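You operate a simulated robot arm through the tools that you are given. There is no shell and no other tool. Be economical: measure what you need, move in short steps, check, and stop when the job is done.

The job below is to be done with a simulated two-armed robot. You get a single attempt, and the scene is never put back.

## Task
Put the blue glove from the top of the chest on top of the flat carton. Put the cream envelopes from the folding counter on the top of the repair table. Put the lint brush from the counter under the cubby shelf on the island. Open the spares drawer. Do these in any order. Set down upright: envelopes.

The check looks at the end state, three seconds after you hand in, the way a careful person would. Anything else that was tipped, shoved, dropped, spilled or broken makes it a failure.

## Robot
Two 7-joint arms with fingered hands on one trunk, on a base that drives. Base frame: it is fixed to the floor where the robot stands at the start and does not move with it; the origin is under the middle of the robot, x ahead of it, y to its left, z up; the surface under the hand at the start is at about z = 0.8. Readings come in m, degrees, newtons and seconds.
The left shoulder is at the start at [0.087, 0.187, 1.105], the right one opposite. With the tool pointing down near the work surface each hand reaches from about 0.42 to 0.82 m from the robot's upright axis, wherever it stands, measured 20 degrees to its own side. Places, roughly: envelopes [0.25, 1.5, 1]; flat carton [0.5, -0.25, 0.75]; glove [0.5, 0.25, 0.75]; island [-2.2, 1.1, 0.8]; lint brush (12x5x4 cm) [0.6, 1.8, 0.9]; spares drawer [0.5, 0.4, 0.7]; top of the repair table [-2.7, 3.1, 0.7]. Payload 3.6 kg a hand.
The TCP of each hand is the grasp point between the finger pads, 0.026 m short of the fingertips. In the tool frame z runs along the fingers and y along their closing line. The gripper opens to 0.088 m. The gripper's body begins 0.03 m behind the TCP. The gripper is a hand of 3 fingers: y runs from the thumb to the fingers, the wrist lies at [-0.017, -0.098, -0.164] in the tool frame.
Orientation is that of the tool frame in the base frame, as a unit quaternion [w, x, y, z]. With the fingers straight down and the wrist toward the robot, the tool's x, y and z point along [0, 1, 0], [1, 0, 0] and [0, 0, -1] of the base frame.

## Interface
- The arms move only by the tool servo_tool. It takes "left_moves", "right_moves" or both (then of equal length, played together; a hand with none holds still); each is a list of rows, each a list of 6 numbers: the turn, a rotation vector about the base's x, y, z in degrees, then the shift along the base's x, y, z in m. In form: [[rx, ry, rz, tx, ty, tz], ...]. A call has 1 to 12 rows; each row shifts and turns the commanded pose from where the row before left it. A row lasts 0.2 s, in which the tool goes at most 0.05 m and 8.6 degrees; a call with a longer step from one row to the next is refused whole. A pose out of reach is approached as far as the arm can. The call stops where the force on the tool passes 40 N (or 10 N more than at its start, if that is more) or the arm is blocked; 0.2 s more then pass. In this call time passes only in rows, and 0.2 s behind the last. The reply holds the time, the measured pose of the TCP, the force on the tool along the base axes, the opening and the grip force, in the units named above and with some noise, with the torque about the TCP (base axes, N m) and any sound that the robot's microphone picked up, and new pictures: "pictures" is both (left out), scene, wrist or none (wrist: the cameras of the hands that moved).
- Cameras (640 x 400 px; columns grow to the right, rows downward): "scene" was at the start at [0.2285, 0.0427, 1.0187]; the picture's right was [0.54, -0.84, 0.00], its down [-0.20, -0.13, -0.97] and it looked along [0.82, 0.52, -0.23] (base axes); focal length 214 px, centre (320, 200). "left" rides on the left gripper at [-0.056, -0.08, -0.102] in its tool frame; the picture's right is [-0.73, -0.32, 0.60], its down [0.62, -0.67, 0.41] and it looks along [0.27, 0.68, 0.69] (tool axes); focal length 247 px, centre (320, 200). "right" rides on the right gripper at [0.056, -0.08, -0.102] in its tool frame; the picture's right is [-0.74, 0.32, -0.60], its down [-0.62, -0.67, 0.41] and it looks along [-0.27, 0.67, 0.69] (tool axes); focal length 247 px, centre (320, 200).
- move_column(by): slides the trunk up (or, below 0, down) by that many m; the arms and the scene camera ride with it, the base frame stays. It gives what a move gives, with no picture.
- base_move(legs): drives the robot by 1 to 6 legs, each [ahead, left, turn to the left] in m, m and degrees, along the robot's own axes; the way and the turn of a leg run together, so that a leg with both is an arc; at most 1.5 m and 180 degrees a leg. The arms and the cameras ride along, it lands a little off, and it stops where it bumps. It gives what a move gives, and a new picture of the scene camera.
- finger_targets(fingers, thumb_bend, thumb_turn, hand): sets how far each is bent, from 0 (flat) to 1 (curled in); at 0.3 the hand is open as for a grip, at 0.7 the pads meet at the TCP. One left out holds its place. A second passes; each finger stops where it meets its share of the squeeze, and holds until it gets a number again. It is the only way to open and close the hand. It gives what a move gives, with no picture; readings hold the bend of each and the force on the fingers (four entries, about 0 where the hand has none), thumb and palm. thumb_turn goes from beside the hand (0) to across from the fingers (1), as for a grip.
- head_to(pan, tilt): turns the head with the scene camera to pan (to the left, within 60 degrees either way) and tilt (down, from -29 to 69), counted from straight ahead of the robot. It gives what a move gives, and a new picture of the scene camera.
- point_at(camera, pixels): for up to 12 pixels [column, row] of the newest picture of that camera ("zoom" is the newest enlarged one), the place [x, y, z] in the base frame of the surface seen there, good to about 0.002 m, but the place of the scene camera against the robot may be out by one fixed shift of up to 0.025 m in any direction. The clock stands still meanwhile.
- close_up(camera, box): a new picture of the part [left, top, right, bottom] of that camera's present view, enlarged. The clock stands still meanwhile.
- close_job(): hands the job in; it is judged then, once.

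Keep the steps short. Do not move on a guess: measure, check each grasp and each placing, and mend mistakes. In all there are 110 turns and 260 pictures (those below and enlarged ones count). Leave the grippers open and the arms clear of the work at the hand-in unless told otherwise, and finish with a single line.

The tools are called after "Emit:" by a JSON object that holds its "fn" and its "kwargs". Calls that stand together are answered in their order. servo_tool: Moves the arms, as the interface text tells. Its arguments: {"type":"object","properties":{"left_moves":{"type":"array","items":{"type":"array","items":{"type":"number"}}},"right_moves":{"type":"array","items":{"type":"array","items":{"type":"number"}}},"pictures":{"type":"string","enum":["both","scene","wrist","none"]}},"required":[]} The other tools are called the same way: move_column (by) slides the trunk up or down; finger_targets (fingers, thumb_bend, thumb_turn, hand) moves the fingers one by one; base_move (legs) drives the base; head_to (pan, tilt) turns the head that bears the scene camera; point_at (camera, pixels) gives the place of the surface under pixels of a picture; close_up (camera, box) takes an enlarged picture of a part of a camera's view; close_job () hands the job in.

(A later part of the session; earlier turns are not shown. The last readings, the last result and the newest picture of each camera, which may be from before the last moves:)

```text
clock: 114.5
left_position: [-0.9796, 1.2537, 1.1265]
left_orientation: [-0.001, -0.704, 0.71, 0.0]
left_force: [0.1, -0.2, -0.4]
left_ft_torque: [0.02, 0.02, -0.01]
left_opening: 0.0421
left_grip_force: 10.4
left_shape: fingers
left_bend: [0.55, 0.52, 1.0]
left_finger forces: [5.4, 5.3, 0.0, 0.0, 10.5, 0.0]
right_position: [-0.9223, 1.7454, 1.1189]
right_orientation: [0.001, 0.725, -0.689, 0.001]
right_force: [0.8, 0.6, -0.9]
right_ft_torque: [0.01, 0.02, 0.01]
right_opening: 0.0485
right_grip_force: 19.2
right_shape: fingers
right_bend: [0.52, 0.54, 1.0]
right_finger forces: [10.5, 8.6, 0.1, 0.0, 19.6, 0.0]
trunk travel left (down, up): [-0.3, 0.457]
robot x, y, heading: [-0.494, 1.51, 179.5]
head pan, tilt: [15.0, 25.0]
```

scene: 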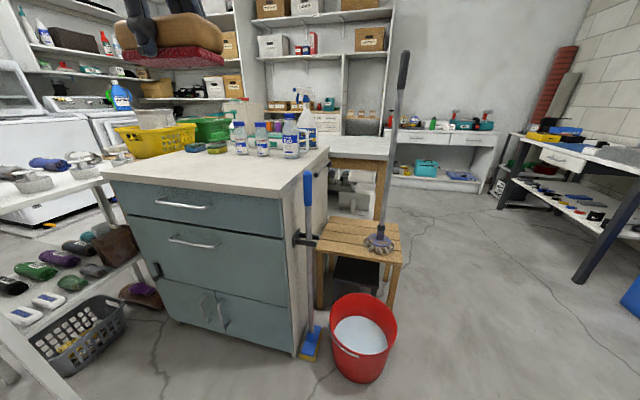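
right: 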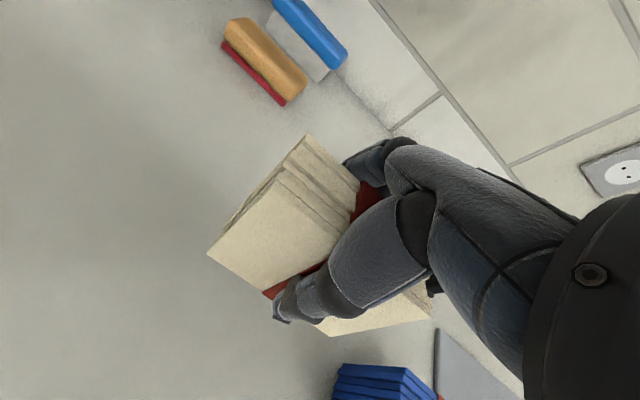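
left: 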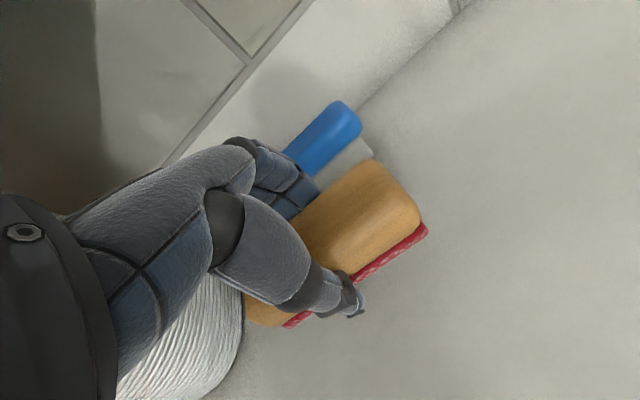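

I see the island top with a free strip at the near edge (200,170). Mop and bucket at its right must be avoided. Measuring.

Emit:
{"fn": "point_at", "kwargs": {"camera": "scene", "pixels": [[110, 172], [280, 190], [325, 155], [200, 170], [235, 175], [240, 155], [290, 157], [160, 158], [210, 150], [370, 145], [100, 175], [380, 240]]}}

Emit:
{"fn": "close_up", "kwargs": {"camera": "scene", "box": [90, 80, 410, 280]}}

```text
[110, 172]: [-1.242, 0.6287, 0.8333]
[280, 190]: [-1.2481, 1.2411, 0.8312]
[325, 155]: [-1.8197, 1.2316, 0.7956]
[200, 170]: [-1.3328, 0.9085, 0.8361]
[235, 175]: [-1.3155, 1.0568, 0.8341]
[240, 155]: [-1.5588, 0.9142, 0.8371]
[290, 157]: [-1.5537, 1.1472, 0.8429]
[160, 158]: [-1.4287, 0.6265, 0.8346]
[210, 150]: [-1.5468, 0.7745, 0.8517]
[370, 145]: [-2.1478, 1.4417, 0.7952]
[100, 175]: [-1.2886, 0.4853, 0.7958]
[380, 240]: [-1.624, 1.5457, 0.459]
```

```text
2.00 times, centred on (250, 180) of scene
```

zoom: 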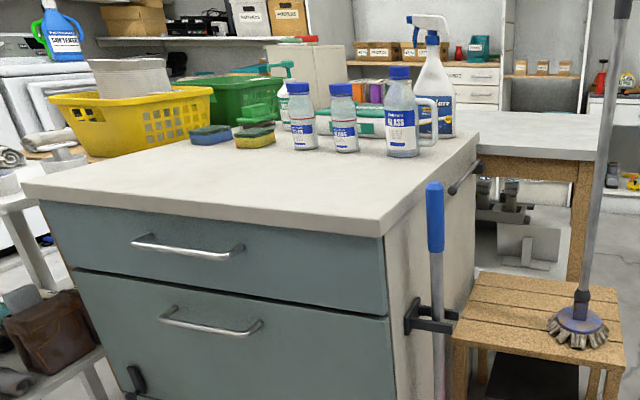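

The listed island position (−2.2, 1.1, 0.8) fits the white-topped table behind (z≈0.795) rather than this teal cabinet. I'll drive round through the open floor (y≈2.2) for a clear look at it.

Emit:
{"fn": "base_move", "kwargs": {"legs": [[0, -0.7, 0], [0.9, 0, 0]]}}

Emit:
{"fn": "head_to", "kwargs": {"pan": 45, "tilt": 18}}

```text
clock: 122.6
left_position: [-1.8548, 1.9658, 1.1267]
left_orientation: [0.0, -0.704, 0.71, 0.0]
left_force: [-0.6, -0.6, -1.8]
left_ft_torque: [0.0, 0.01, 0.0]
left_opening: 0.042
left_grip_force: 10.6
left_shape: fingers
left_bend: [0.55, 0.52, 1.0]
left_finger forces: [5.3, 5.3, 0.1, 0.0, 10.6, 0.0]
right_position: [-1.7957, 2.459, 1.1185]
right_orientation: [0.001, 0.724, -0.69, 0.001]
right_force: [0.8, -0.2, -1.0]
right_ft_torque: [0.04, 0.03, 0.0]
right_opening: 0.0483
right_grip_force: 19.4
right_shape: fingers
right_bend: [0.52, 0.54, 1.0]
right_finger forces: [10.5, 8.6, 0.0, 0.0, 19.6, 0.0]
trunk travel left (down, up): [-0.3, 0.457]
robot x, y, heading: [-1.3608, 2.2266, 179.4]
head pan, tilt: [15.0, 25.0]
```

scene: 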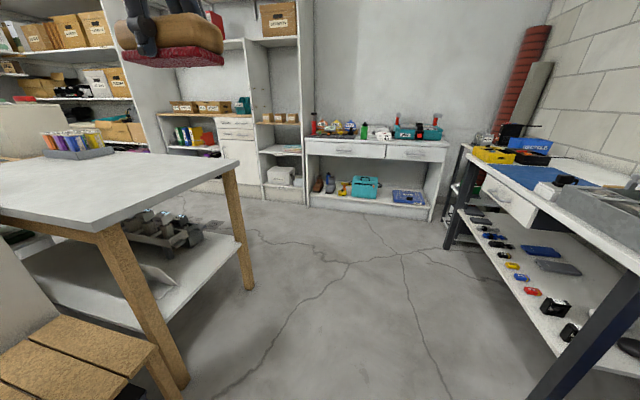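

```text
clock: 123.6
left_position: [-1.8545, 1.9662, 1.1274]
left_orientation: [0.0, -0.703, 0.711, 0.0]
left_force: [-0.2, -0.1, -1.6]
left_ft_torque: [-0.01, -0.02, -0.01]
left_opening: 0.0419
left_grip_force: 10.3
left_shape: fingers
left_bend: [0.55, 0.52, 1.0]
left_finger forces: [5.4, 5.2, 0.1, 0.0, 10.6, 0.0]
right_position: [-1.7951, 2.457, 1.1194]
right_orientation: [0.001, 0.724, -0.69, 0.0]
right_force: [-1.1, 0.1, -1.8]
right_ft_torque: [0.01, 0.0, 0.02]
right_opening: 0.0485
right_grip_force: 19.3
right_shape: fingers
right_bend: [0.52, 0.54, 1.0]
right_finger forces: [10.6, 8.5, 0.0, 0.1, 19.6, 0.0]
trunk travel left (down, up): [-0.3, 0.457]
robot x, y, heading: [-1.3664, 2.2219, 179.8]
head pan, tilt: [45.0, 18.0]
```

scene: 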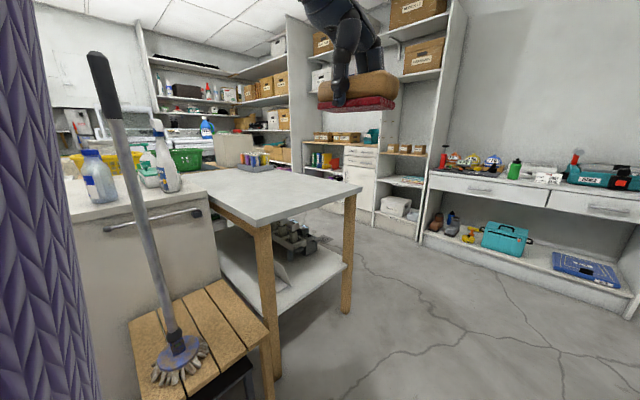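

The white-topped table matches the island. Measure its top, and then look right at the repair table.

Emit:
{"fn": "point_at", "kwargs": {"camera": "scene", "pixels": [[258, 222], [358, 187], [215, 175], [290, 190], [310, 185], [270, 195], [255, 165], [240, 210], [110, 55], [175, 340]]}}

Emit:
{"fn": "head_to", "kwargs": {"pan": -25, "tilt": 18}}

Emit:
{"fn": "point_at", "kwargs": {"camera": "scene", "pixels": [[200, 200], [250, 200], [300, 200], [350, 200], [400, 220], [150, 200], [300, 180], [350, 180]]}}

```text
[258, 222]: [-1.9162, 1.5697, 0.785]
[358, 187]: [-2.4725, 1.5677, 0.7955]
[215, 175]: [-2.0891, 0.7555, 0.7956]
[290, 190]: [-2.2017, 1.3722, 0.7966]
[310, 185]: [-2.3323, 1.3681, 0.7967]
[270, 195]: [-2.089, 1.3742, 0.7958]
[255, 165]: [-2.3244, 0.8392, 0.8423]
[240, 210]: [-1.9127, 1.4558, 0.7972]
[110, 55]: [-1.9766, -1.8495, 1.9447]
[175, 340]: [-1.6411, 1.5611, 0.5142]
```

```text
clock: 125.0
left_position: [-1.8537, 1.9667, 1.1274]
left_orientation: [-0.001, -0.703, 0.711, 0.001]
left_force: [-0.3, 0.2, -1.0]
left_ft_torque: [-0.02, 0.01, 0.0]
left_opening: 0.0419
left_grip_force: 11.0
left_shape: fingers
left_bend: [0.55, 0.52, 1.0]
left_finger forces: [5.3, 5.4, 0.0, 0.0, 10.6, 0.1]
right_position: [-1.7951, 2.4584, 1.1176]
right_orientation: [0.002, 0.724, -0.69, 0.0]
right_force: [-0.1, 0.2, -2.7]
right_ft_torque: [0.02, 0.01, 0.02]
right_opening: 0.0484
right_grip_force: 19.6
right_shape: fingers
right_bend: [0.52, 0.54, 1.0]
right_finger forces: [10.6, 8.4, 0.0, 0.1, 19.6, 0.0]
trunk travel left (down, up): [-0.3, 0.457]
robot x, y, heading: [-1.3655, 2.2232, 179.4]
head pan, tilt: [-25.0, 18.0]
```

scene: 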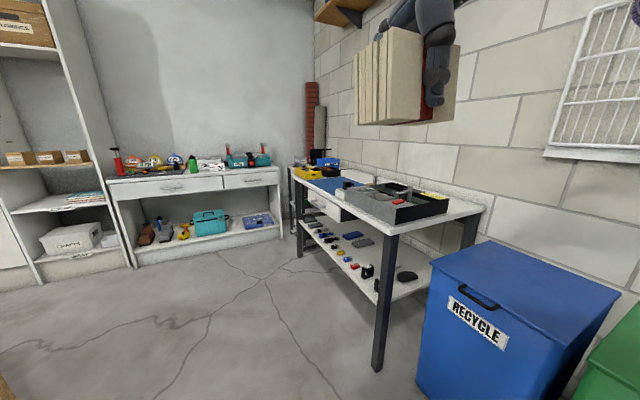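

```text
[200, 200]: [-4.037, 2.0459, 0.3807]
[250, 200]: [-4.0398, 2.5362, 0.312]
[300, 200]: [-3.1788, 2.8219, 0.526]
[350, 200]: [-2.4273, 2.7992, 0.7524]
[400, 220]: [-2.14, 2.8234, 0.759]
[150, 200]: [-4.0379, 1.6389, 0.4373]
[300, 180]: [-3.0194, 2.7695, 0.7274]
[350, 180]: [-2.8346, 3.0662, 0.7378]
```

Island top spans x −1.91…−2.47, front edge y 1.57, and is free around (−2.2, 1.37). I drive to stand in front of it and face it.

Emit:
{"fn": "base_move", "kwargs": {"legs": [[1.0, 0, 0], [0, 0, 90], [0.2, 0, 0]]}}

Emit:
{"fn": "head_to", "kwargs": {"pan": 10, "tilt": 30}}

```text
clock: 135.1
left_position: [-2.1277, 1.5366, 1.1277]
left_orientation: [-0.001, 1.0, -0.021, 0.0]
left_force: [-0.4, -0.9, -0.9]
left_ft_torque: [0.06, 0.02, -0.04]
left_opening: 0.0416
left_grip_force: 10.1
left_shape: fingers
left_bend: [0.55, 0.52, 1.0]
left_finger forces: [5.3, 5.2, 0.1, 0.1, 10.1, 0.1]
right_position: [-2.618, 1.6122, 1.1177]
right_orientation: [0.001, 1.0, 0.008, 0.001]
right_force: [-0.2, 0.2, -2.1]
right_ft_torque: [-0.01, -0.01, 0.0]
right_opening: 0.0478
right_grip_force: 18.2
right_shape: fingers
right_bend: [0.52, 0.54, 1.0]
right_finger forces: [10.0, 8.2, 0.0, 0.1, 18.4, 0.1]
trunk travel left (down, up): [-0.3, 0.457]
robot x, y, heading: [-2.3714, 2.039, -92.0]
head pan, tilt: [-25.0, 18.0]
```

scene: 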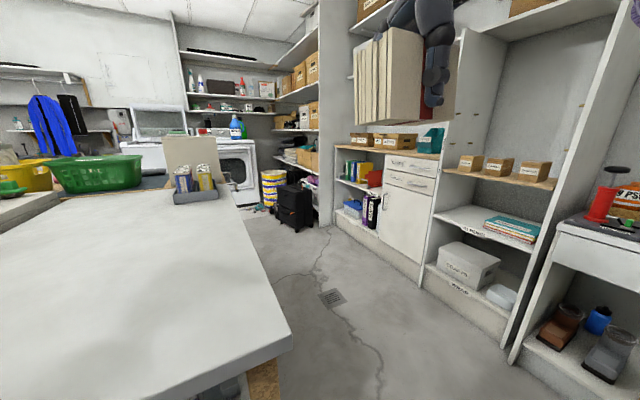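

```text
clock: 136.1
left_position: [-2.1283, 1.5399, 1.1271]
left_orientation: [0.001, 1.0, -0.022, 0.0]
left_force: [0.7, -0.3, -0.7]
left_ft_torque: [-0.02, -0.01, 0.0]
left_opening: 0.0418
left_grip_force: 10.8
left_shape: fingers
left_bend: [0.55, 0.52, 1.0]
left_finger forces: [5.2, 5.2, 0.1, 0.0, 10.2, 0.0]
right_position: [-2.6172, 1.6132, 1.1185]
right_orientation: [0.002, 1.0, 0.008, 0.002]
right_force: [1.0, 0.0, -2.1]
right_ft_torque: [0.03, -0.01, -0.02]
right_opening: 0.0479
right_grip_force: 18.5
right_shape: fingers
right_bend: [0.52, 0.54, 1.0]
right_finger forces: [10.0, 8.1, 0.0, 0.1, 18.5, 0.1]
trunk travel left (down, up): [-0.3, 0.457]
robot x, y, heading: [-2.3708, 2.0402, -92.2]
head pan, tilt: [10.0, 30.0]
```

scene: 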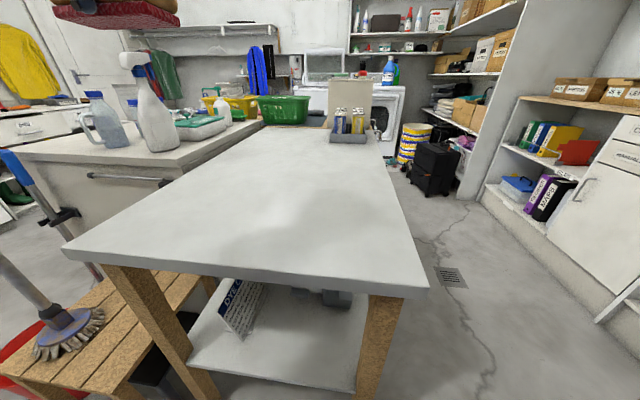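

Island top is empty here. I move the left hand over it (−2.15, 1.42), lower to z≈0.95 and check the surface height with the wrist camera.

Emit:
{"fn": "servo_tool", "kwargs": {"left_moves": [[0, 0, 0, -0.005, -0.03, -0.035], [0, 0, 0, -0.005, -0.03, -0.035], [0, 0, 0, -0.005, -0.03, -0.035], [0, 0, 0, -0.005, -0.03, -0.035], [0, 0, 0, 0, 0, -0.035]], "pictures": "both"}}

Emit:
{"fn": "point_at", "kwargs": {"camera": "left", "pixels": [[480, 200], [450, 120], [500, 300], [420, 330]]}}

```text
clock: 137.3
left_position: [-2.1488, 1.4176, 0.9518]
left_orientation: [0.0, 1.0, -0.022, 0.0]
left_force: [0.8, 0.8, -1.6]
left_ft_torque: [0.02, -0.02, 0.03]
left_opening: 0.0413
left_grip_force: 10.7
left_shape: fingers
left_bend: [0.55, 0.53, 1.0]
left_finger forces: [5.0, 5.2, 0.0, 0.0, 10.1, 0.0]
right_position: [-2.6171, 1.6111, 1.1191]
right_orientation: [0.001, 1.0, 0.007, 0.0]
right_force: [-0.5, 0.5, -1.8]
right_ft_torque: [0.0, -0.02, 0.01]
right_opening: 0.0479
right_grip_force: 18.4
right_shape: fingers
right_bend: [0.52, 0.54, 1.0]
right_finger forces: [10.0, 8.1, 0.0, 0.0, 18.4, 0.0]
trunk travel left (down, up): [-0.3, 0.457]
robot x, y, heading: [-2.3704, 2.0378, -92.0]
head pan, tilt: [10.0, 30.0]
```

scene: 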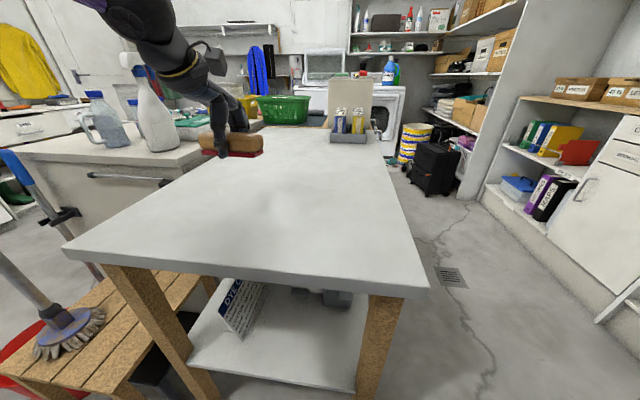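
left: 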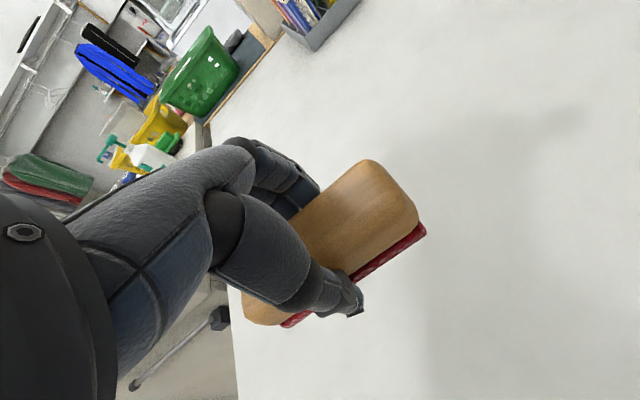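

```text
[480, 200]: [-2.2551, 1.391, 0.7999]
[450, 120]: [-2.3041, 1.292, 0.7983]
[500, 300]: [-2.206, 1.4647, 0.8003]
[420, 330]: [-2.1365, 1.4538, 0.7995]
```

Surface at z 0.800, so TCP must end at about 0.833. I lower the trunk 0.1, then finish with the arm.

Emit:
{"fn": "move_column", "kwargs": {"by": -0.1}}

Emit:
{"fn": "servo_tool", "kwargs": {"left_moves": [[0, 0, 0, 0, 0, -0.01], [0, 0, 0, 0, 0, -0.008]], "pictures": "both"}}

```text
clock: 138.7
left_position: [-2.1474, 1.4186, 0.8521]
left_orientation: [0.002, 1.0, -0.022, 0.001]
left_force: [0.6, 0.4, -1.0]
left_ft_torque: [-0.02, 0.01, -0.02]
left_opening: 0.0416
left_grip_force: 10.2
left_shape: fingers
left_bend: [0.55, 0.53, 1.0]
left_finger forces: [5.1, 5.1, 0.0, 0.0, 10.1, 0.0]
right_position: [-2.6169, 1.6133, 1.0192]
right_orientation: [0.002, 1.0, 0.007, 0.0]
right_force: [-0.2, -0.1, -0.8]
right_ft_torque: [-0.02, 0.0, -0.03]
right_opening: 0.048
right_grip_force: 18.0
right_shape: fingers
right_bend: [0.52, 0.54, 1.0]
right_finger forces: [10.1, 8.1, 0.0, 0.0, 18.3, 0.0]
trunk travel left (down, up): [-0.2, 0.557]
robot x, y, heading: [-2.3747, 2.04, -92.3]
head pan, tilt: [10.0, 30.0]
```

```text
clock: 139.3
left_position: [-2.1482, 1.4175, 0.8342]
left_orientation: [0.001, 1.0, -0.022, 0.0]
left_force: [-0.5, -0.1, -1.7]
left_ft_torque: [0.01, -0.01, 0.01]
left_opening: 0.0415
left_grip_force: 10.1
left_shape: fingers
left_bend: [0.55, 0.53, 1.0]
left_finger forces: [5.1, 5.3, 0.0, 0.0, 10.0, 0.0]
right_position: [-2.618, 1.6129, 1.0189]
right_orientation: [0.0, 1.0, 0.008, 0.001]
right_force: [-0.4, 0.3, -1.6]
right_ft_torque: [0.0, 0.0, -0.01]
right_opening: 0.048
right_grip_force: 18.4
right_shape: fingers
right_bend: [0.52, 0.54, 1.0]
right_finger forces: [9.9, 8.1, 0.0, 0.0, 18.3, 0.0]
trunk travel left (down, up): [-0.2, 0.557]
robot x, y, heading: [-2.3684, 2.0382, -92.6]
head pan, tilt: [10.0, 30.0]
```

scene: 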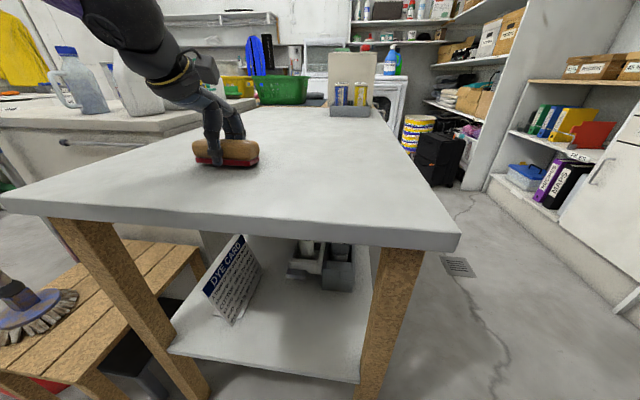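
left: 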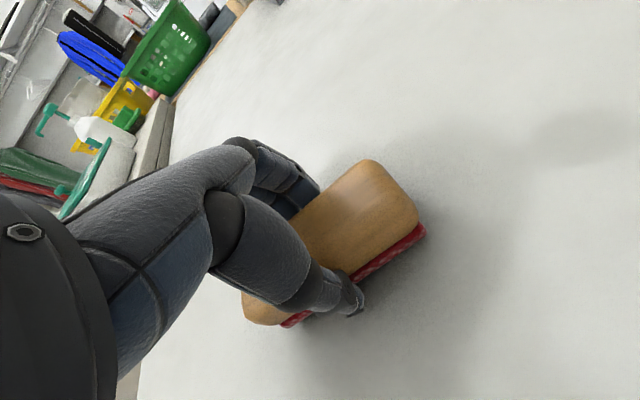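

Not quite touching yet. Lower 3 mm more in small steps, then open.

Emit:
{"fn": "servo_tool", "kwargs": {"left_moves": [[0, 0, 0, 0, 0, -0.002], [0, 0, 0, 0, 0, -0.001]], "pictures": "none"}}

Emit:
{"fn": "finger_targets", "kwargs": {"hand": "left", "fingers": 0.3, "thumb_bend": 0.3}}

Emit:
{"fn": "servo_tool", "kwargs": {"left_moves": [[0, 0, 0, 0, 0, 0.03], [0, 0, 0, 0, 0, 0.05], [0, 0, 0, 0, 0, 0.05], [0, 0, 0, 0, 0.02, 0.045], [0, 0, 0, 0, 0.05, 0], [0, 0, 0, 0, 0.05, 0]], "pictures": "both"}}

```text
clock: 139.9
left_position: [-2.1472, 1.4185, 0.8314]
left_orientation: [0.001, 1.0, -0.022, 0.0]
left_force: [-0.9, 0.1, 2.3]
left_ft_torque: [-0.05, -0.01, 0.0]
left_opening: 0.0414
left_grip_force: 10.4
left_shape: fingers
left_bend: [0.55, 0.53, 1.0]
left_finger forces: [5.2, 5.2, 0.1, 0.0, 10.8, 0.0]
right_position: [-2.618, 1.6144, 1.0188]
right_orientation: [0.002, 1.0, 0.008, 0.001]
right_force: [0.8, 1.2, -1.1]
right_ft_torque: [-0.05, -0.01, 0.02]
right_opening: 0.0482
right_grip_force: 18.2
right_shape: fingers
right_bend: [0.52, 0.54, 1.0]
right_finger forces: [10.0, 8.1, 0.0, 0.1, 18.3, 0.1]
trunk travel left (down, up): [-0.2, 0.557]
robot x, y, heading: [-2.3707, 2.0365, -92.6]
head pan, tilt: [10.0, 30.0]
```

```text
clock: 140.9
left_position: [-2.1482, 1.4184, 0.8307]
left_orientation: [0.001, 1.0, -0.022, 0.0]
left_force: [-0.2, -0.3, 0.7]
left_ft_torque: [0.05, 0.02, 0.01]
left_opening: 0.0879
left_grip_force: 0.1
left_shape: fingers
left_bend: [0.3, 0.3, 0.98]
left_finger forces: [0.0, 0.0, 0.1, 0.0, 0.0, 0.0]
right_position: [-2.6178, 1.6128, 1.0178]
right_orientation: [0.001, 1.0, 0.008, 0.0]
right_force: [0.6, -0.5, -1.9]
right_ft_torque: [-0.02, -0.03, 0.02]
right_opening: 0.0479
right_grip_force: 18.1
right_shape: fingers
right_bend: [0.52, 0.54, 1.0]
right_finger forces: [10.0, 8.1, 0.0, 0.1, 18.5, 0.0]
trunk travel left (down, up): [-0.2, 0.557]
robot x, y, heading: [-2.3695, 2.0354, -92.3]
head pan, tilt: [10.0, 30.0]
```

```text
clock: 142.3
left_position: [-2.1503, 1.539, 1.0066]
left_orientation: [0.001, 1.0, -0.021, 0.0]
left_force: [-0.4, -0.8, 0.5]
left_ft_torque: [0.0, -0.01, 0.04]
left_opening: 0.0884
left_grip_force: 0.0
left_shape: fingers
left_bend: [0.3, 0.3, 0.98]
left_finger forces: [0.0, 0.0, 0.0, 0.1, 0.0, 0.0]
right_position: [-2.6167, 1.6138, 1.019]
right_orientation: [0.001, 1.0, 0.007, 0.001]
right_force: [-0.4, 0.7, -1.2]
right_ft_torque: [-0.04, 0.0, -0.02]
right_opening: 0.0482
right_grip_force: 18.3
right_shape: fingers
right_bend: [0.52, 0.54, 1.0]
right_finger forces: [9.9, 8.2, 0.1, 0.0, 18.4, 0.1]
trunk travel left (down, up): [-0.2, 0.557]
robot x, y, heading: [-2.3726, 2.0388, -92.6]
head pan, tilt: [10.0, 30.0]
```

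scene: 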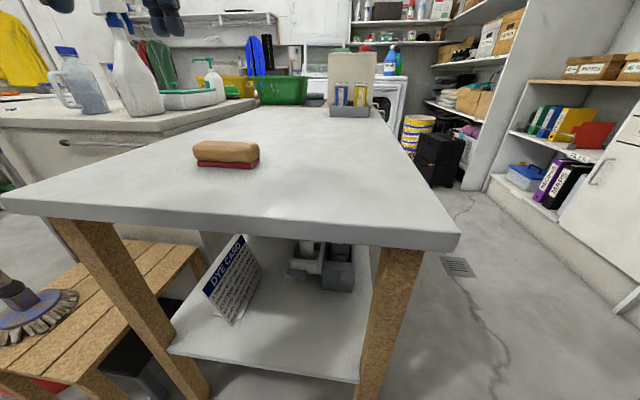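
left: 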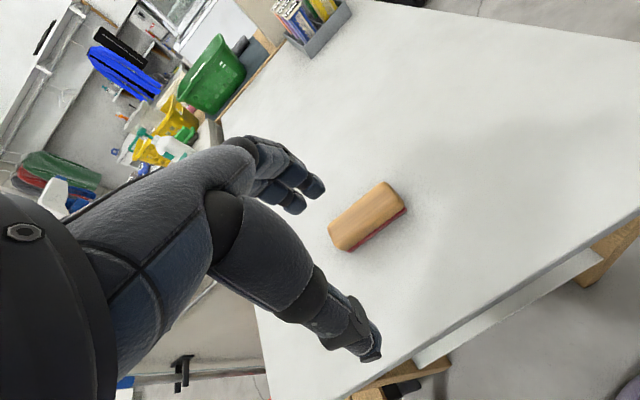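

Brush rests on the island. Now raise the trunk and turn round to the repair table.

Emit:
{"fn": "move_column", "kwargs": {"by": 0.12}}

Emit:
{"fn": "base_move", "kwargs": {"legs": [[-0.05, 0, 0], [0, 0, 180]]}}

Emit:
{"fn": "head_to", "kwargs": {"pan": 0, "tilt": 25}}

```text
clock: 143.8
left_position: [-2.1472, 1.5373, 1.1261]
left_orientation: [0.0, 1.0, -0.022, 0.0]
left_force: [0.3, 0.7, -0.6]
left_ft_torque: [-0.02, -0.02, 0.0]
left_opening: 0.088
left_grip_force: 0.0
left_shape: fingers
left_bend: [0.3, 0.3, 0.98]
left_finger forces: [0.1, 0.0, 0.1, 0.0, 0.0, 0.0]
right_position: [-2.6167, 1.613, 1.138]
right_orientation: [0.0, 1.0, 0.008, 0.001]
right_force: [0.3, -0.6, -2.4]
right_ft_torque: [-0.02, -0.02, 0.0]
right_opening: 0.0482
right_grip_force: 18.1
right_shape: fingers
right_bend: [0.52, 0.54, 1.0]
right_finger forces: [9.9, 8.1, 0.1, 0.0, 18.3, 0.1]
trunk travel left (down, up): [-0.32, 0.437]
robot x, y, heading: [-2.3705, 2.0411, -92.2]
head pan, tilt: [10.0, 30.0]
```

```text
clock: 151.9
left_position: [-2.5662, 2.5984, 1.1267]
left_orientation: [0.001, 0.048, 0.999, 0.001]
left_force: [0.4, 0.5, 0.0]
left_ft_torque: [0.01, -0.03, -0.03]
left_opening: 0.0882
left_grip_force: 0.0
left_shape: fingers
left_bend: [0.3, 0.3, 0.98]
left_finger forces: [0.0, 0.0, 0.0, 0.0, 0.1, 0.1]
right_position: [-2.1027, 2.4989, 1.1384]
right_orientation: [-0.001, 0.018, 1.0, 0.001]
right_force: [0.1, 0.0, -1.5]
right_ft_torque: [0.03, 0.0, -0.02]
right_opening: 0.0476
right_grip_force: 15.7
right_shape: fingers
right_bend: [0.52, 0.53, 1.0]
right_finger forces: [8.8, 7.2, 0.0, 0.0, 16.1, 0.0]
trunk travel left (down, up): [-0.32, 0.437]
robot x, y, heading: [-2.3701, 2.0874, 84.9]
head pan, tilt: [10.0, 30.0]
```

scene: 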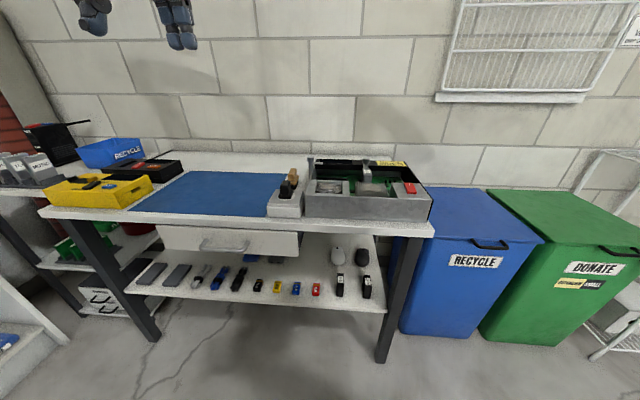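

```text
clock: 152.6
left_position: [-2.5675, 2.5974, 1.1275]
left_orientation: [0.0, 0.047, 0.999, 0.001]
left_force: [0.6, 0.5, 0.0]
left_ft_torque: [-0.01, 0.0, -0.02]
left_opening: 0.0881
left_grip_force: 0.1
left_shape: fingers
left_bend: [0.3, 0.3, 0.98]
left_finger forces: [0.0, 0.0, 0.0, 0.1, 0.0, 0.1]
right_position: [-2.1027, 2.4972, 1.1381]
right_orientation: [-0.001, 0.019, 1.0, 0.001]
right_force: [-0.1, 0.0, -0.5]
right_ft_torque: [-0.02, 0.01, -0.01]
right_opening: 0.0473
right_grip_force: 16.2
right_shape: fingers
right_bend: [0.52, 0.53, 1.0]
right_finger forces: [8.7, 7.3, 0.0, 0.0, 16.0, 0.1]
trunk travel left (down, up): [-0.32, 0.437]
robot x, y, heading: [-2.3704, 2.0887, 84.7]
head pan, tilt: [0.0, 25.0]
```

scene: 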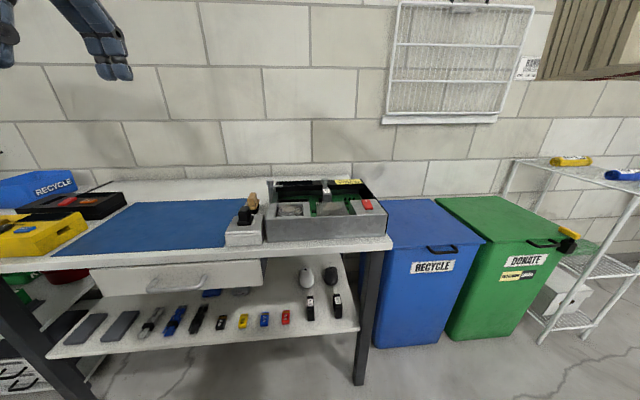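

I see the repair table: blue mat in the middle, boxes at both sides, a bare white strip at the back. Measuring.

Emit:
{"fn": "point_at", "kwargs": {"camera": "scene", "pixels": [[80, 252], [225, 245], [138, 203], [247, 200], [190, 195], [190, 185], [170, 230], [180, 257], [240, 250], [220, 190], [75, 225], [232, 240]]}}

Emit:
{"fn": "close_up", "kwargs": {"camera": "scene", "box": [0, 160, 400, 300]}}

```text
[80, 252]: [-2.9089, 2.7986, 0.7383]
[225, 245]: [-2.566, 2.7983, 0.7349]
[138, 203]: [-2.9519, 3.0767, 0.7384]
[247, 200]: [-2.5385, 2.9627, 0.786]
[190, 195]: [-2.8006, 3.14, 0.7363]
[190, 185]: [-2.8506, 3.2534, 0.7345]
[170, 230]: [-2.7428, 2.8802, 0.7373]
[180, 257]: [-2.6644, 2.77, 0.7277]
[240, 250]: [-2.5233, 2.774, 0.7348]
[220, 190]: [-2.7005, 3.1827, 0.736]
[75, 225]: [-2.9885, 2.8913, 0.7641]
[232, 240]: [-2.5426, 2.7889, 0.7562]
```

```text
1.60 times, centred on (200, 230) of scene
```

zoom: 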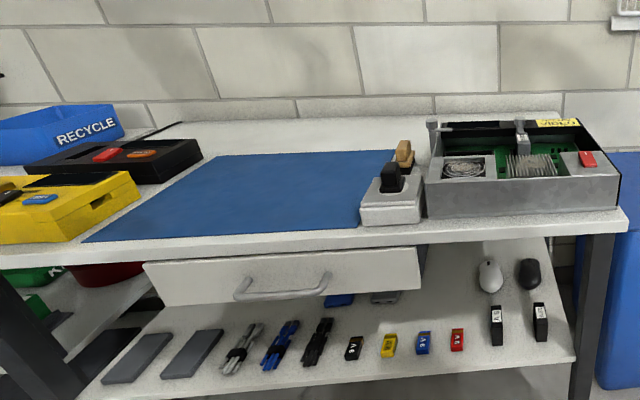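

Mat ends at y≈3.10; the bare back strip (z≈0.736) reaches past y 3.25. I'll set the envelopes on the bare strip near (−2.72, 3.16). Drive to suit the right hand.

Emit:
{"fn": "base_move", "kwargs": {"legs": [[0, 0, 5.3], [0, 0.5, 0], [0.33, 0, 0]]}}

Emit:
{"fn": "servo_tool", "kwargs": {"right_moves": [[0, 0, 0, 0, 0.02, 0]], "pictures": "wrist"}}

```text
clock: 157.8
left_position: [-3.1145, 2.903, 1.1261]
left_orientation: [0.0, 0.0, 1.0, 0.0]
left_force: [-0.3, -0.2, -0.9]
left_ft_torque: [0.0, -0.04, -0.01]
left_opening: 0.0882
left_grip_force: 0.0
left_shape: fingers
left_bend: [0.3, 0.3, 0.98]
left_finger forces: [0.0, 0.0, 0.0, 0.1, 0.0, 0.0]
right_position: [-2.6411, 2.8513, 1.1388]
right_orientation: [-0.001, -0.03, 1.0, 0.0]
right_force: [-0.9, -0.2, -1.5]
right_ft_torque: [-0.06, 0.0, -0.01]
right_opening: 0.0473
right_grip_force: 15.4
right_shape: fingers
right_bend: [0.52, 0.53, 1.0]
right_finger forces: [8.8, 7.4, 0.0, 0.1, 16.1, 0.0]
trunk travel left (down, up): [-0.32, 0.437]
robot x, y, heading: [-2.8643, 2.4114, 90.2]
head pan, tilt: [0.0, 25.0]
```

scene: 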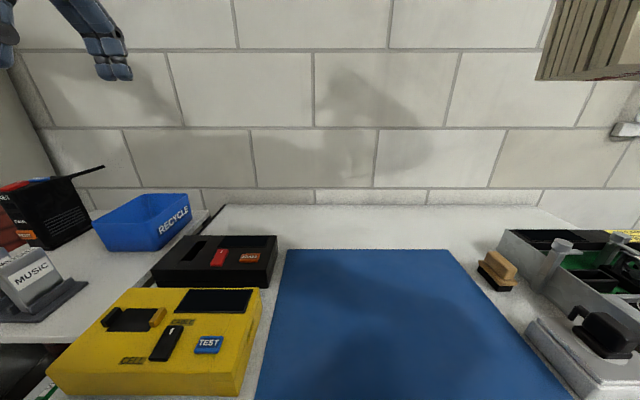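

```text
clock: 158.2
left_position: [-3.1132, 2.904, 1.1262]
left_orientation: [0.0, -0.002, 1.0, 0.001]
left_force: [0.9, 0.6, -0.2]
left_ft_torque: [-0.03, -0.01, -0.01]
left_opening: 0.0883
left_grip_force: 0.1
left_shape: fingers
left_bend: [0.3, 0.3, 0.98]
left_finger forces: [0.1, 0.1, 0.1, 0.1, 0.0, 0.0]
right_position: [-2.6409, 2.8708, 1.1384]
right_orientation: [0.0, -0.031, 1.0, 0.001]
right_force: [0.1, -0.3, -1.1]
right_ft_torque: [-0.03, 0.03, -0.01]
right_opening: 0.0475
right_grip_force: 16.1
right_shape: fingers
right_bend: [0.52, 0.53, 1.0]
right_finger forces: [8.9, 7.2, 0.0, 0.1, 16.2, 0.1]
trunk travel left (down, up): [-0.32, 0.437]
robot x, y, heading: [-2.8676, 2.4137, 90.1]
head pan, tilt: [0.0, 25.0]
```

right: 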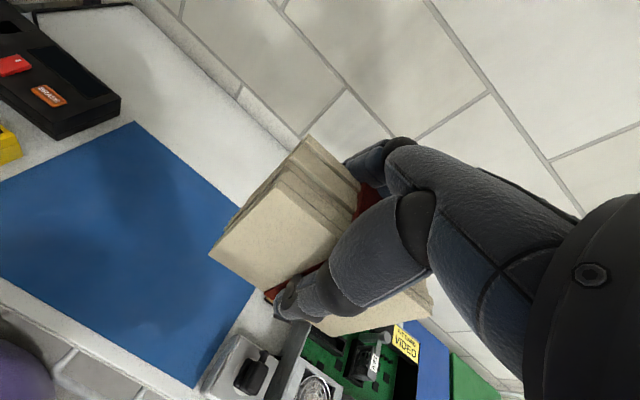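

Emit:
{"fn": "point_at", "kwargs": {"camera": "right", "pixels": [[130, 128], [210, 195], [180, 90], [220, 130], [250, 160], [240, 85], [110, 60], [100, 125], [255, 290], [150, 200], [270, 160], [285, 130]]}}

Emit:
{"fn": "close_up", "kwargs": {"camera": "right", "box": [40, 0, 400, 225]}}

```text
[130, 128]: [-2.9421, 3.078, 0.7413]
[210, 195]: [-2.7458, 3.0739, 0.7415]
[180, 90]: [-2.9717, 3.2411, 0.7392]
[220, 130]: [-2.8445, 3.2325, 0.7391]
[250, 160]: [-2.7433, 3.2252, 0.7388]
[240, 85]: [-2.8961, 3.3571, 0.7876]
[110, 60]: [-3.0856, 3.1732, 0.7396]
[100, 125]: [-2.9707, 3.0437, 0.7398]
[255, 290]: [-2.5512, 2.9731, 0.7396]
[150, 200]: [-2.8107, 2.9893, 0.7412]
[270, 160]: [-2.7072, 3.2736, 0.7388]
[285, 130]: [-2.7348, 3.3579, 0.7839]
```

```text
1.78 times, centred on (220, 112) of right
```

zoom: 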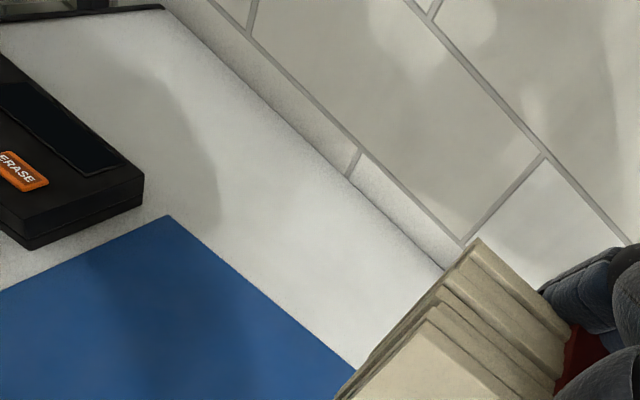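

Bare strip: y 3.085–3.35, z 0.739. Target centre (−2.74, 3.175). I lower the trunk, edge 3 cm forward, and carry the envelopes over the strip at height.

Emit:
{"fn": "base_move", "kwargs": {"legs": [[0.03, 0, 0]]}}

Emit:
{"fn": "servo_tool", "kwargs": {"right_moves": [[0, 0, 0, -0.02, 0.045, 0], [0, 0, 0, -0.02, 0.045, 0], [0, 0, 0, -0.02, 0.045, -0.005], [0, 0, 0, -0.02, 0.045, -0.005], [0, 0, 0, -0.02, 0.045, -0.005]], "pictures": "none"}}

Emit:
{"fn": "move_column", "kwargs": {"by": -0.14}}

Emit:
{"fn": "servo_tool", "kwargs": {"right_moves": [[0, 0, 0, 0, 0.02, -0.03], [0, 0, 0, 0, 0.02, -0.03], [0, 0, 0, 0, 0, -0.02]], "pictures": "both"}}

```text
clock: 159.1
left_position: [-3.114, 2.9346, 1.1252]
left_orientation: [-0.001, -0.001, 1.0, -0.001]
left_force: [-0.8, 0.1, -0.4]
left_ft_torque: [-0.02, 0.01, 0.03]
left_opening: 0.0882
left_grip_force: 0.0
left_shape: fingers
left_bend: [0.3, 0.3, 0.98]
left_finger forces: [0.0, 0.1, 0.0, 0.0, 0.0, 0.1]
right_position: [-2.6399, 2.9027, 1.1372]
right_orientation: [-0.001, -0.03, 1.0, 0.0]
right_force: [1.0, 0.4, -2.1]
right_ft_torque: [-0.04, 0.04, 0.0]
right_opening: 0.0471
right_grip_force: 16.5
right_shape: fingers
right_bend: [0.52, 0.53, 1.0]
right_finger forces: [8.9, 7.4, 0.0, 0.1, 16.1, 0.1]
trunk travel left (down, up): [-0.32, 0.437]
robot x, y, heading: [-2.8647, 2.4448, 90.0]
head pan, tilt: [0.0, 25.0]
```

scene: 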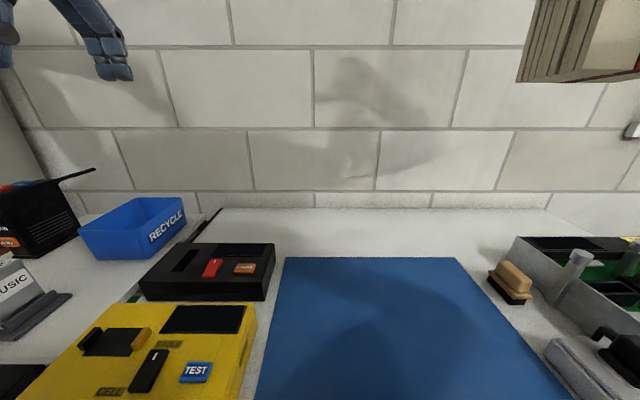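

```text
clock: 160.3
left_position: [-3.1152, 2.9337, 1.1265]
left_orientation: [0.001, 0.0, 1.0, 0.0]
left_force: [-0.4, 0.6, -0.1]
left_ft_torque: [0.01, -0.05, 0.0]
left_opening: 0.0883
left_grip_force: 0.0
left_shape: fingers
left_bend: [0.3, 0.3, 0.98]
left_finger forces: [0.0, 0.1, 0.1, 0.0, 0.0, 0.1]
right_position: [-2.7433, 3.1237, 1.1251]
right_orientation: [0.0, -0.032, 0.999, 0.002]
right_force: [0.2, 0.3, -0.6]
right_ft_torque: [-0.03, 0.0, -0.02]
right_opening: 0.0476
right_grip_force: 15.9
right_shape: fingers
right_bend: [0.53, 0.53, 1.0]
right_finger forces: [8.8, 7.3, 0.1, 0.0, 15.9, 0.1]
trunk travel left (down, up): [-0.32, 0.437]
robot x, y, heading: [-2.8711, 2.4424, 90.3]
head pan, tilt: [0.0, 25.0]
```

```text
clock: 161.9
left_position: [-3.1144, 2.9324, 0.9869]
left_orientation: [0.001, -0.002, 1.0, 0.001]
left_force: [0.6, -0.3, -0.7]
left_ft_torque: [0.03, 0.0, 0.03]
left_opening: 0.0882
left_grip_force: 0.1
left_shape: fingers
left_bend: [0.3, 0.3, 0.98]
left_finger forces: [0.0, 0.1, 0.0, 0.0, 0.0, 0.0]
right_position: [-2.7418, 3.1256, 0.9849]
right_orientation: [0.0, -0.029, 1.0, 0.002]
right_force: [0.0, -1.2, -0.3]
right_ft_torque: [-0.01, -0.01, 0.02]
right_opening: 0.0473
right_grip_force: 15.5
right_shape: fingers
right_bend: [0.53, 0.53, 1.0]
right_finger forces: [8.6, 7.1, 0.1, 0.0, 15.8, 0.0]
trunk travel left (down, up): [-0.18, 0.577]
robot x, y, heading: [-2.8663, 2.4458, 90.5]
head pan, tilt: [0.0, 25.0]
```

```text
clock: 162.8
left_position: [-3.1138, 2.9328, 0.9871]
left_orientation: [0.0, -0.001, 1.0, 0.001]
left_force: [0.3, 0.0, -0.2]
left_ft_torque: [-0.01, 0.02, -0.02]
left_opening: 0.0885
left_grip_force: 0.0
left_shape: fingers
left_bend: [0.3, 0.3, 0.98]
left_finger forces: [0.0, 0.0, 0.0, 0.0, 0.1, 0.0]
right_position: [-2.7407, 3.166, 0.9048]
right_orientation: [-0.001, -0.03, 1.0, 0.001]
right_force: [-0.1, -1.0, -0.7]
right_ft_torque: [0.01, 0.0, -0.01]
right_opening: 0.0467
right_grip_force: 15.7
right_shape: fingers
right_bend: [0.53, 0.53, 1.0]
right_finger forces: [8.6, 7.1, 0.0, 0.1, 15.7, 0.0]
trunk travel left (down, up): [-0.18, 0.577]
robot x, y, heading: [-2.8669, 2.4476, 90.6]
head pan, tilt: [0.0, 25.0]
```

scene: 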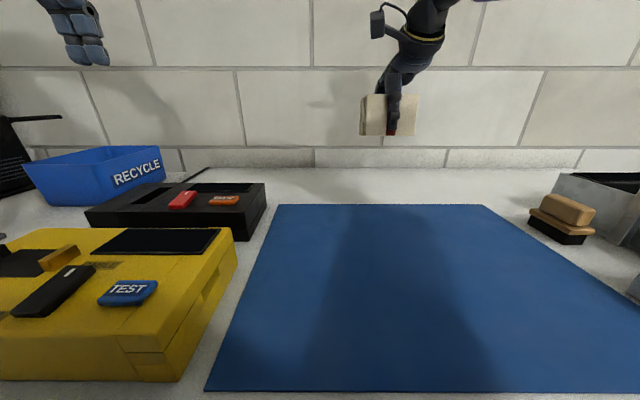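
right: 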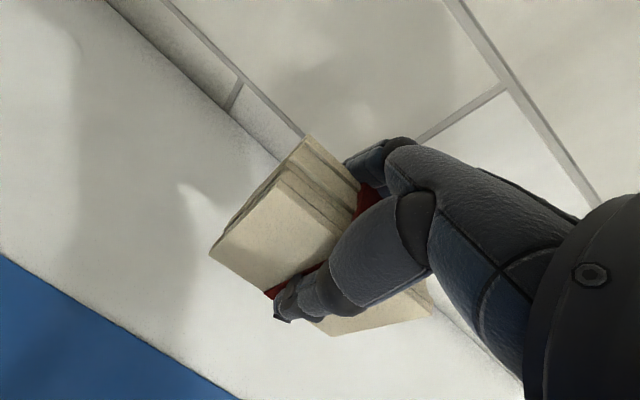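

In line over the bare strip. Descend to about 0.787, then slow.

Emit:
{"fn": "servo_tool", "kwargs": {"right_moves": [[0, 0, 0, 0, 0.008, -0.035], [0, 0, 0, 0, 0, -0.04], [0, 0, 0, 0, 0, -0.035], [0, 0, 0, 0, 0, -0.008]], "pictures": "both"}}

```text
clock: 163.8
left_position: [-3.1139, 2.9323, 0.9863]
left_orientation: [0.0, 0.0, 1.0, 0.001]
left_force: [-0.3, 0.0, 0.7]
left_ft_torque: [0.02, 0.02, 0.02]
left_opening: 0.0883
left_grip_force: 0.1
left_shape: fingers
left_bend: [0.3, 0.3, 0.98]
left_finger forces: [0.1, 0.0, 0.1, 0.0, 0.0, 0.1]
right_position: [-2.7408, 3.1737, 0.7865]
right_orientation: [-0.001, -0.03, 1.0, 0.002]
right_force: [0.3, 0.6, -2.0]
right_ft_torque: [0.01, -0.01, 0.0]
right_opening: 0.0474
right_grip_force: 15.7
right_shape: fingers
right_bend: [0.53, 0.53, 1.0]
right_finger forces: [8.5, 7.2, 0.0, 0.1, 15.5, 0.1]
trunk travel left (down, up): [-0.18, 0.577]
robot x, y, heading: [-2.8659, 2.4455, 90.2]
head pan, tilt: [0.0, 25.0]
```

scene: 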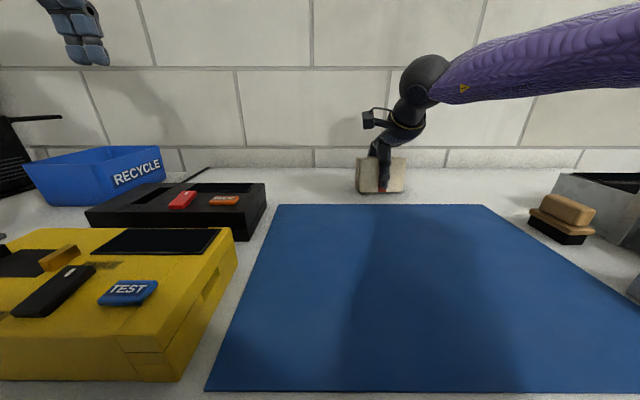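
right: 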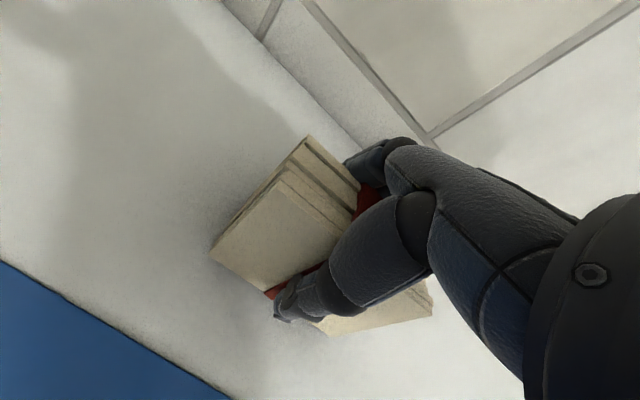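

Still hanging free (force −2 N). I lower in 2 mm steps to contact.

Emit:
{"fn": "servo_tool", "kwargs": {"right_moves": [[0, 0, 0, 0, 0, -0.002], [0, 0, 0, 0, 0, -0.002], [0, 0, 0, 0, 0, -0.001]], "pictures": "none"}}

```text
clock: 164.6
left_position: [-3.1145, 2.9314, 0.9872]
left_orientation: [0.0, -0.001, 1.0, 0.0]
left_force: [0.0, -0.4, -0.2]
left_ft_torque: [0.04, -0.03, 0.03]
left_opening: 0.0883
left_grip_force: 0.0
left_shape: fingers
left_bend: [0.3, 0.3, 0.98]
left_finger forces: [0.0, 0.0, 0.1, 0.0, 0.0, 0.1]
right_position: [-2.7417, 3.1728, 0.7828]
right_orientation: [-0.002, -0.03, 1.0, 0.003]
right_force: [2.8, -0.5, 9.1]
right_ft_torque: [0.18, 0.03, -0.08]
right_opening: 0.0474
right_grip_force: 16.8
right_shape: fingers
right_bend: [0.53, 0.53, 1.0]
right_finger forces: [9.5, 7.8, 0.0, 0.0, 17.5, 0.0]
trunk travel left (down, up): [-0.18, 0.577]
robot x, y, heading: [-2.8688, 2.4477, 90.2]
head pan, tilt: [0.0, 25.0]
```

Contact (9 N). I ease up 1 mm, open, and look.

Emit:
{"fn": "servo_tool", "kwargs": {"right_moves": [[0, 0, 0, 0, 0, 0.001]], "pictures": "none"}}

Emit:
{"fn": "finger_targets", "kwargs": {"hand": "right", "fingers": 0.3, "thumb_bend": 0.3}}

Emit:
{"fn": "servo_tool", "kwargs": {"right_moves": [[0, 0, 0, 0, 0, 0.0]], "pictures": "both"}}

```text
clock: 164.9
left_position: [-3.115, 2.9307, 0.9873]
left_orientation: [0.0, -0.001, 1.0, 0.0]
left_force: [-0.2, -0.7, 0.1]
left_ft_torque: [0.02, 0.02, -0.01]
left_opening: 0.0881
left_grip_force: 0.1
left_shape: fingers
left_bend: [0.3, 0.3, 0.98]
left_finger forces: [0.0, 0.0, 0.1, 0.0, 0.1, 0.0]
right_position: [-2.7425, 3.1729, 0.7837]
right_orientation: [-0.001, -0.03, 1.0, 0.002]
right_force: [2.5, -0.1, 9.0]
right_ft_torque: [0.26, 0.04, -0.03]
right_opening: 0.0474
right_grip_force: 17.6
right_shape: fingers
right_bend: [0.53, 0.53, 1.0]
right_finger forces: [9.8, 7.9, 0.0, 0.0, 17.5, 0.0]
trunk travel left (down, up): [-0.18, 0.577]
robot x, y, heading: [-2.8717, 2.4403, 90.3]
head pan, tilt: [0.0, 25.0]
```

```text
clock: 165.9
left_position: [-3.1144, 2.9317, 0.9865]
left_orientation: [0.0, 0.0, 1.0, 0.001]
left_force: [-0.4, 0.5, -0.3]
left_ft_torque: [-0.02, -0.02, 0.0]
left_opening: 0.088
left_grip_force: 0.0
left_shape: fingers
left_bend: [0.3, 0.3, 0.98]
left_finger forces: [0.0, 0.0, 0.0, 0.0, 0.0, 0.0]
right_position: [-2.7421, 3.1726, 0.7808]
right_orientation: [-0.001, -0.031, 1.0, 0.0]
right_force: [0.5, 0.1, -0.3]
right_ft_torque: [0.06, -0.01, 0.0]
right_opening: 0.0883
right_grip_force: 0.2
right_shape: fingers
right_bend: [0.3, 0.3, 0.98]
right_finger forces: [0.0, 0.0, 0.0, 0.1, 0.3, 0.0]
trunk travel left (down, up): [-0.18, 0.577]
robot x, y, heading: [-2.8683, 2.4455, 90.3]
head pan, tilt: [0.0, 25.0]
```

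```text
clock: 166.3
left_position: [-3.1144, 2.9327, 0.9869]
left_orientation: [0.0, -0.002, 1.0, 0.001]
left_force: [0.9, 0.3, -0.6]
left_ft_torque: [0.02, -0.01, 0.01]
left_opening: 0.0883
left_grip_force: 0.0
left_shape: fingers
left_bend: [0.3, 0.3, 0.98]
left_finger forces: [0.1, 0.1, 0.0, 0.0, 0.0, 0.0]
right_position: [-2.7416, 3.1724, 0.7817]
right_orientation: [-0.001, -0.029, 1.0, 0.002]
right_force: [0.6, -0.8, -0.3]
right_ft_torque: [0.01, -0.05, 0.0]
right_opening: 0.0883
right_grip_force: 0.4
right_shape: fingers
right_bend: [0.3, 0.3, 0.98]
right_finger forces: [0.1, 0.1, 0.0, 0.0, 0.2, 0.0]
trunk travel left (down, up): [-0.18, 0.577]
robot x, y, heading: [-2.8675, 2.4477, 90.3]
head pan, tilt: [0.0, 25.0]
```

scene: 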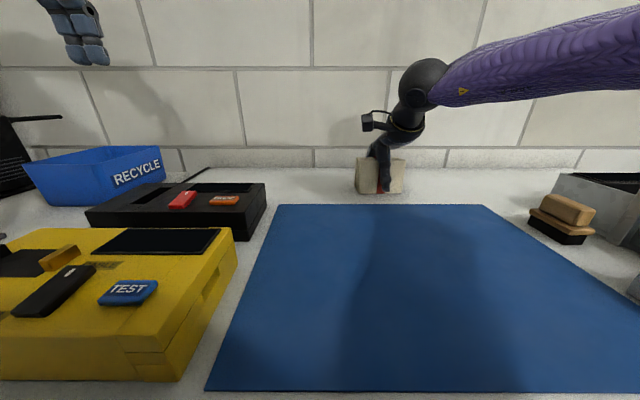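
right: 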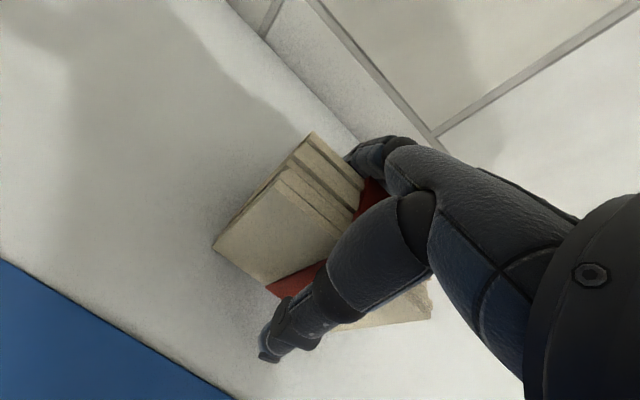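

Standing. The thumb still brushes it, so I shift 8 mm toward myself first, then rise straight up.

Emit:
{"fn": "servo_tool", "kwargs": {"right_moves": [[0, 0, 0, 0, -0.004, 0], [0, 0, 0, 0, -0.004, 0], [0, 0, 0, 0, 0, 0.02], [0, 0, 0, 0, 0, 0.03], [0, 0, 0, 0, 0, 0.05], [0, 0, 0, 0, 0, 0.05], [0, 0, 0, 0, -0.02, 0.03], [0, 0, 0, 0, -0.05, 0], [0, 0, 0, 0, -0.05, 0]], "pictures": "both"}}

Emit:
{"fn": "close_up", "kwargs": {"camera": "scene", "box": [300, 120, 460, 220]}}

```text
clock: 168.3
left_position: [-3.1133, 2.9327, 0.9856]
left_orientation: [0.0, 0.0, 1.0, 0.001]
left_force: [-0.1, -0.9, -0.4]
left_ft_torque: [0.0, 0.04, 0.01]
left_opening: 0.0881
left_grip_force: 0.1
left_shape: fingers
left_bend: [0.3, 0.3, 0.98]
left_finger forces: [0.0, 0.1, 0.0, 0.0, 0.0, 0.0]
right_position: [-2.7422, 3.0444, 0.9621]
right_orientation: [0.0, -0.03, 1.0, 0.001]
right_force: [-0.2, -0.5, 0.6]
right_ft_torque: [-0.02, 0.0, -0.02]
right_opening: 0.0883
right_grip_force: 0.2
right_shape: fingers
right_bend: [0.3, 0.3, 0.98]
right_finger forces: [0.0, 0.0, 0.0, 0.0, 0.0, 0.1]
trunk travel left (down, up): [-0.18, 0.577]
robot x, y, heading: [-2.8699, 2.4427, 90.2]
head pan, tilt: [0.0, 25.0]
```

scene: 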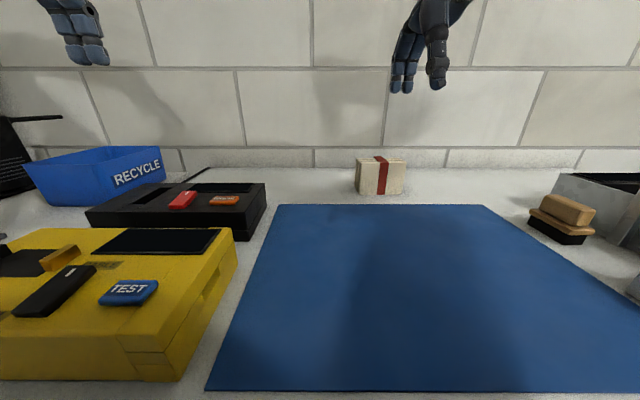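
right: 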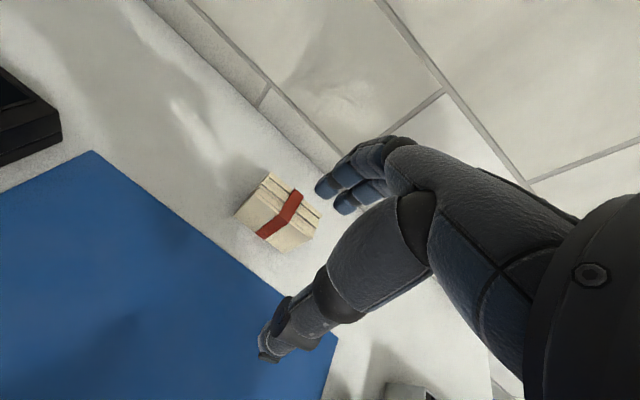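

```text
4.00 times, centred on (380, 170) of scene
```

zoom: 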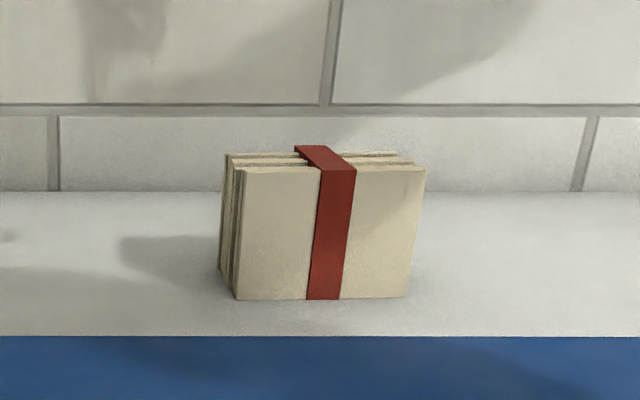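

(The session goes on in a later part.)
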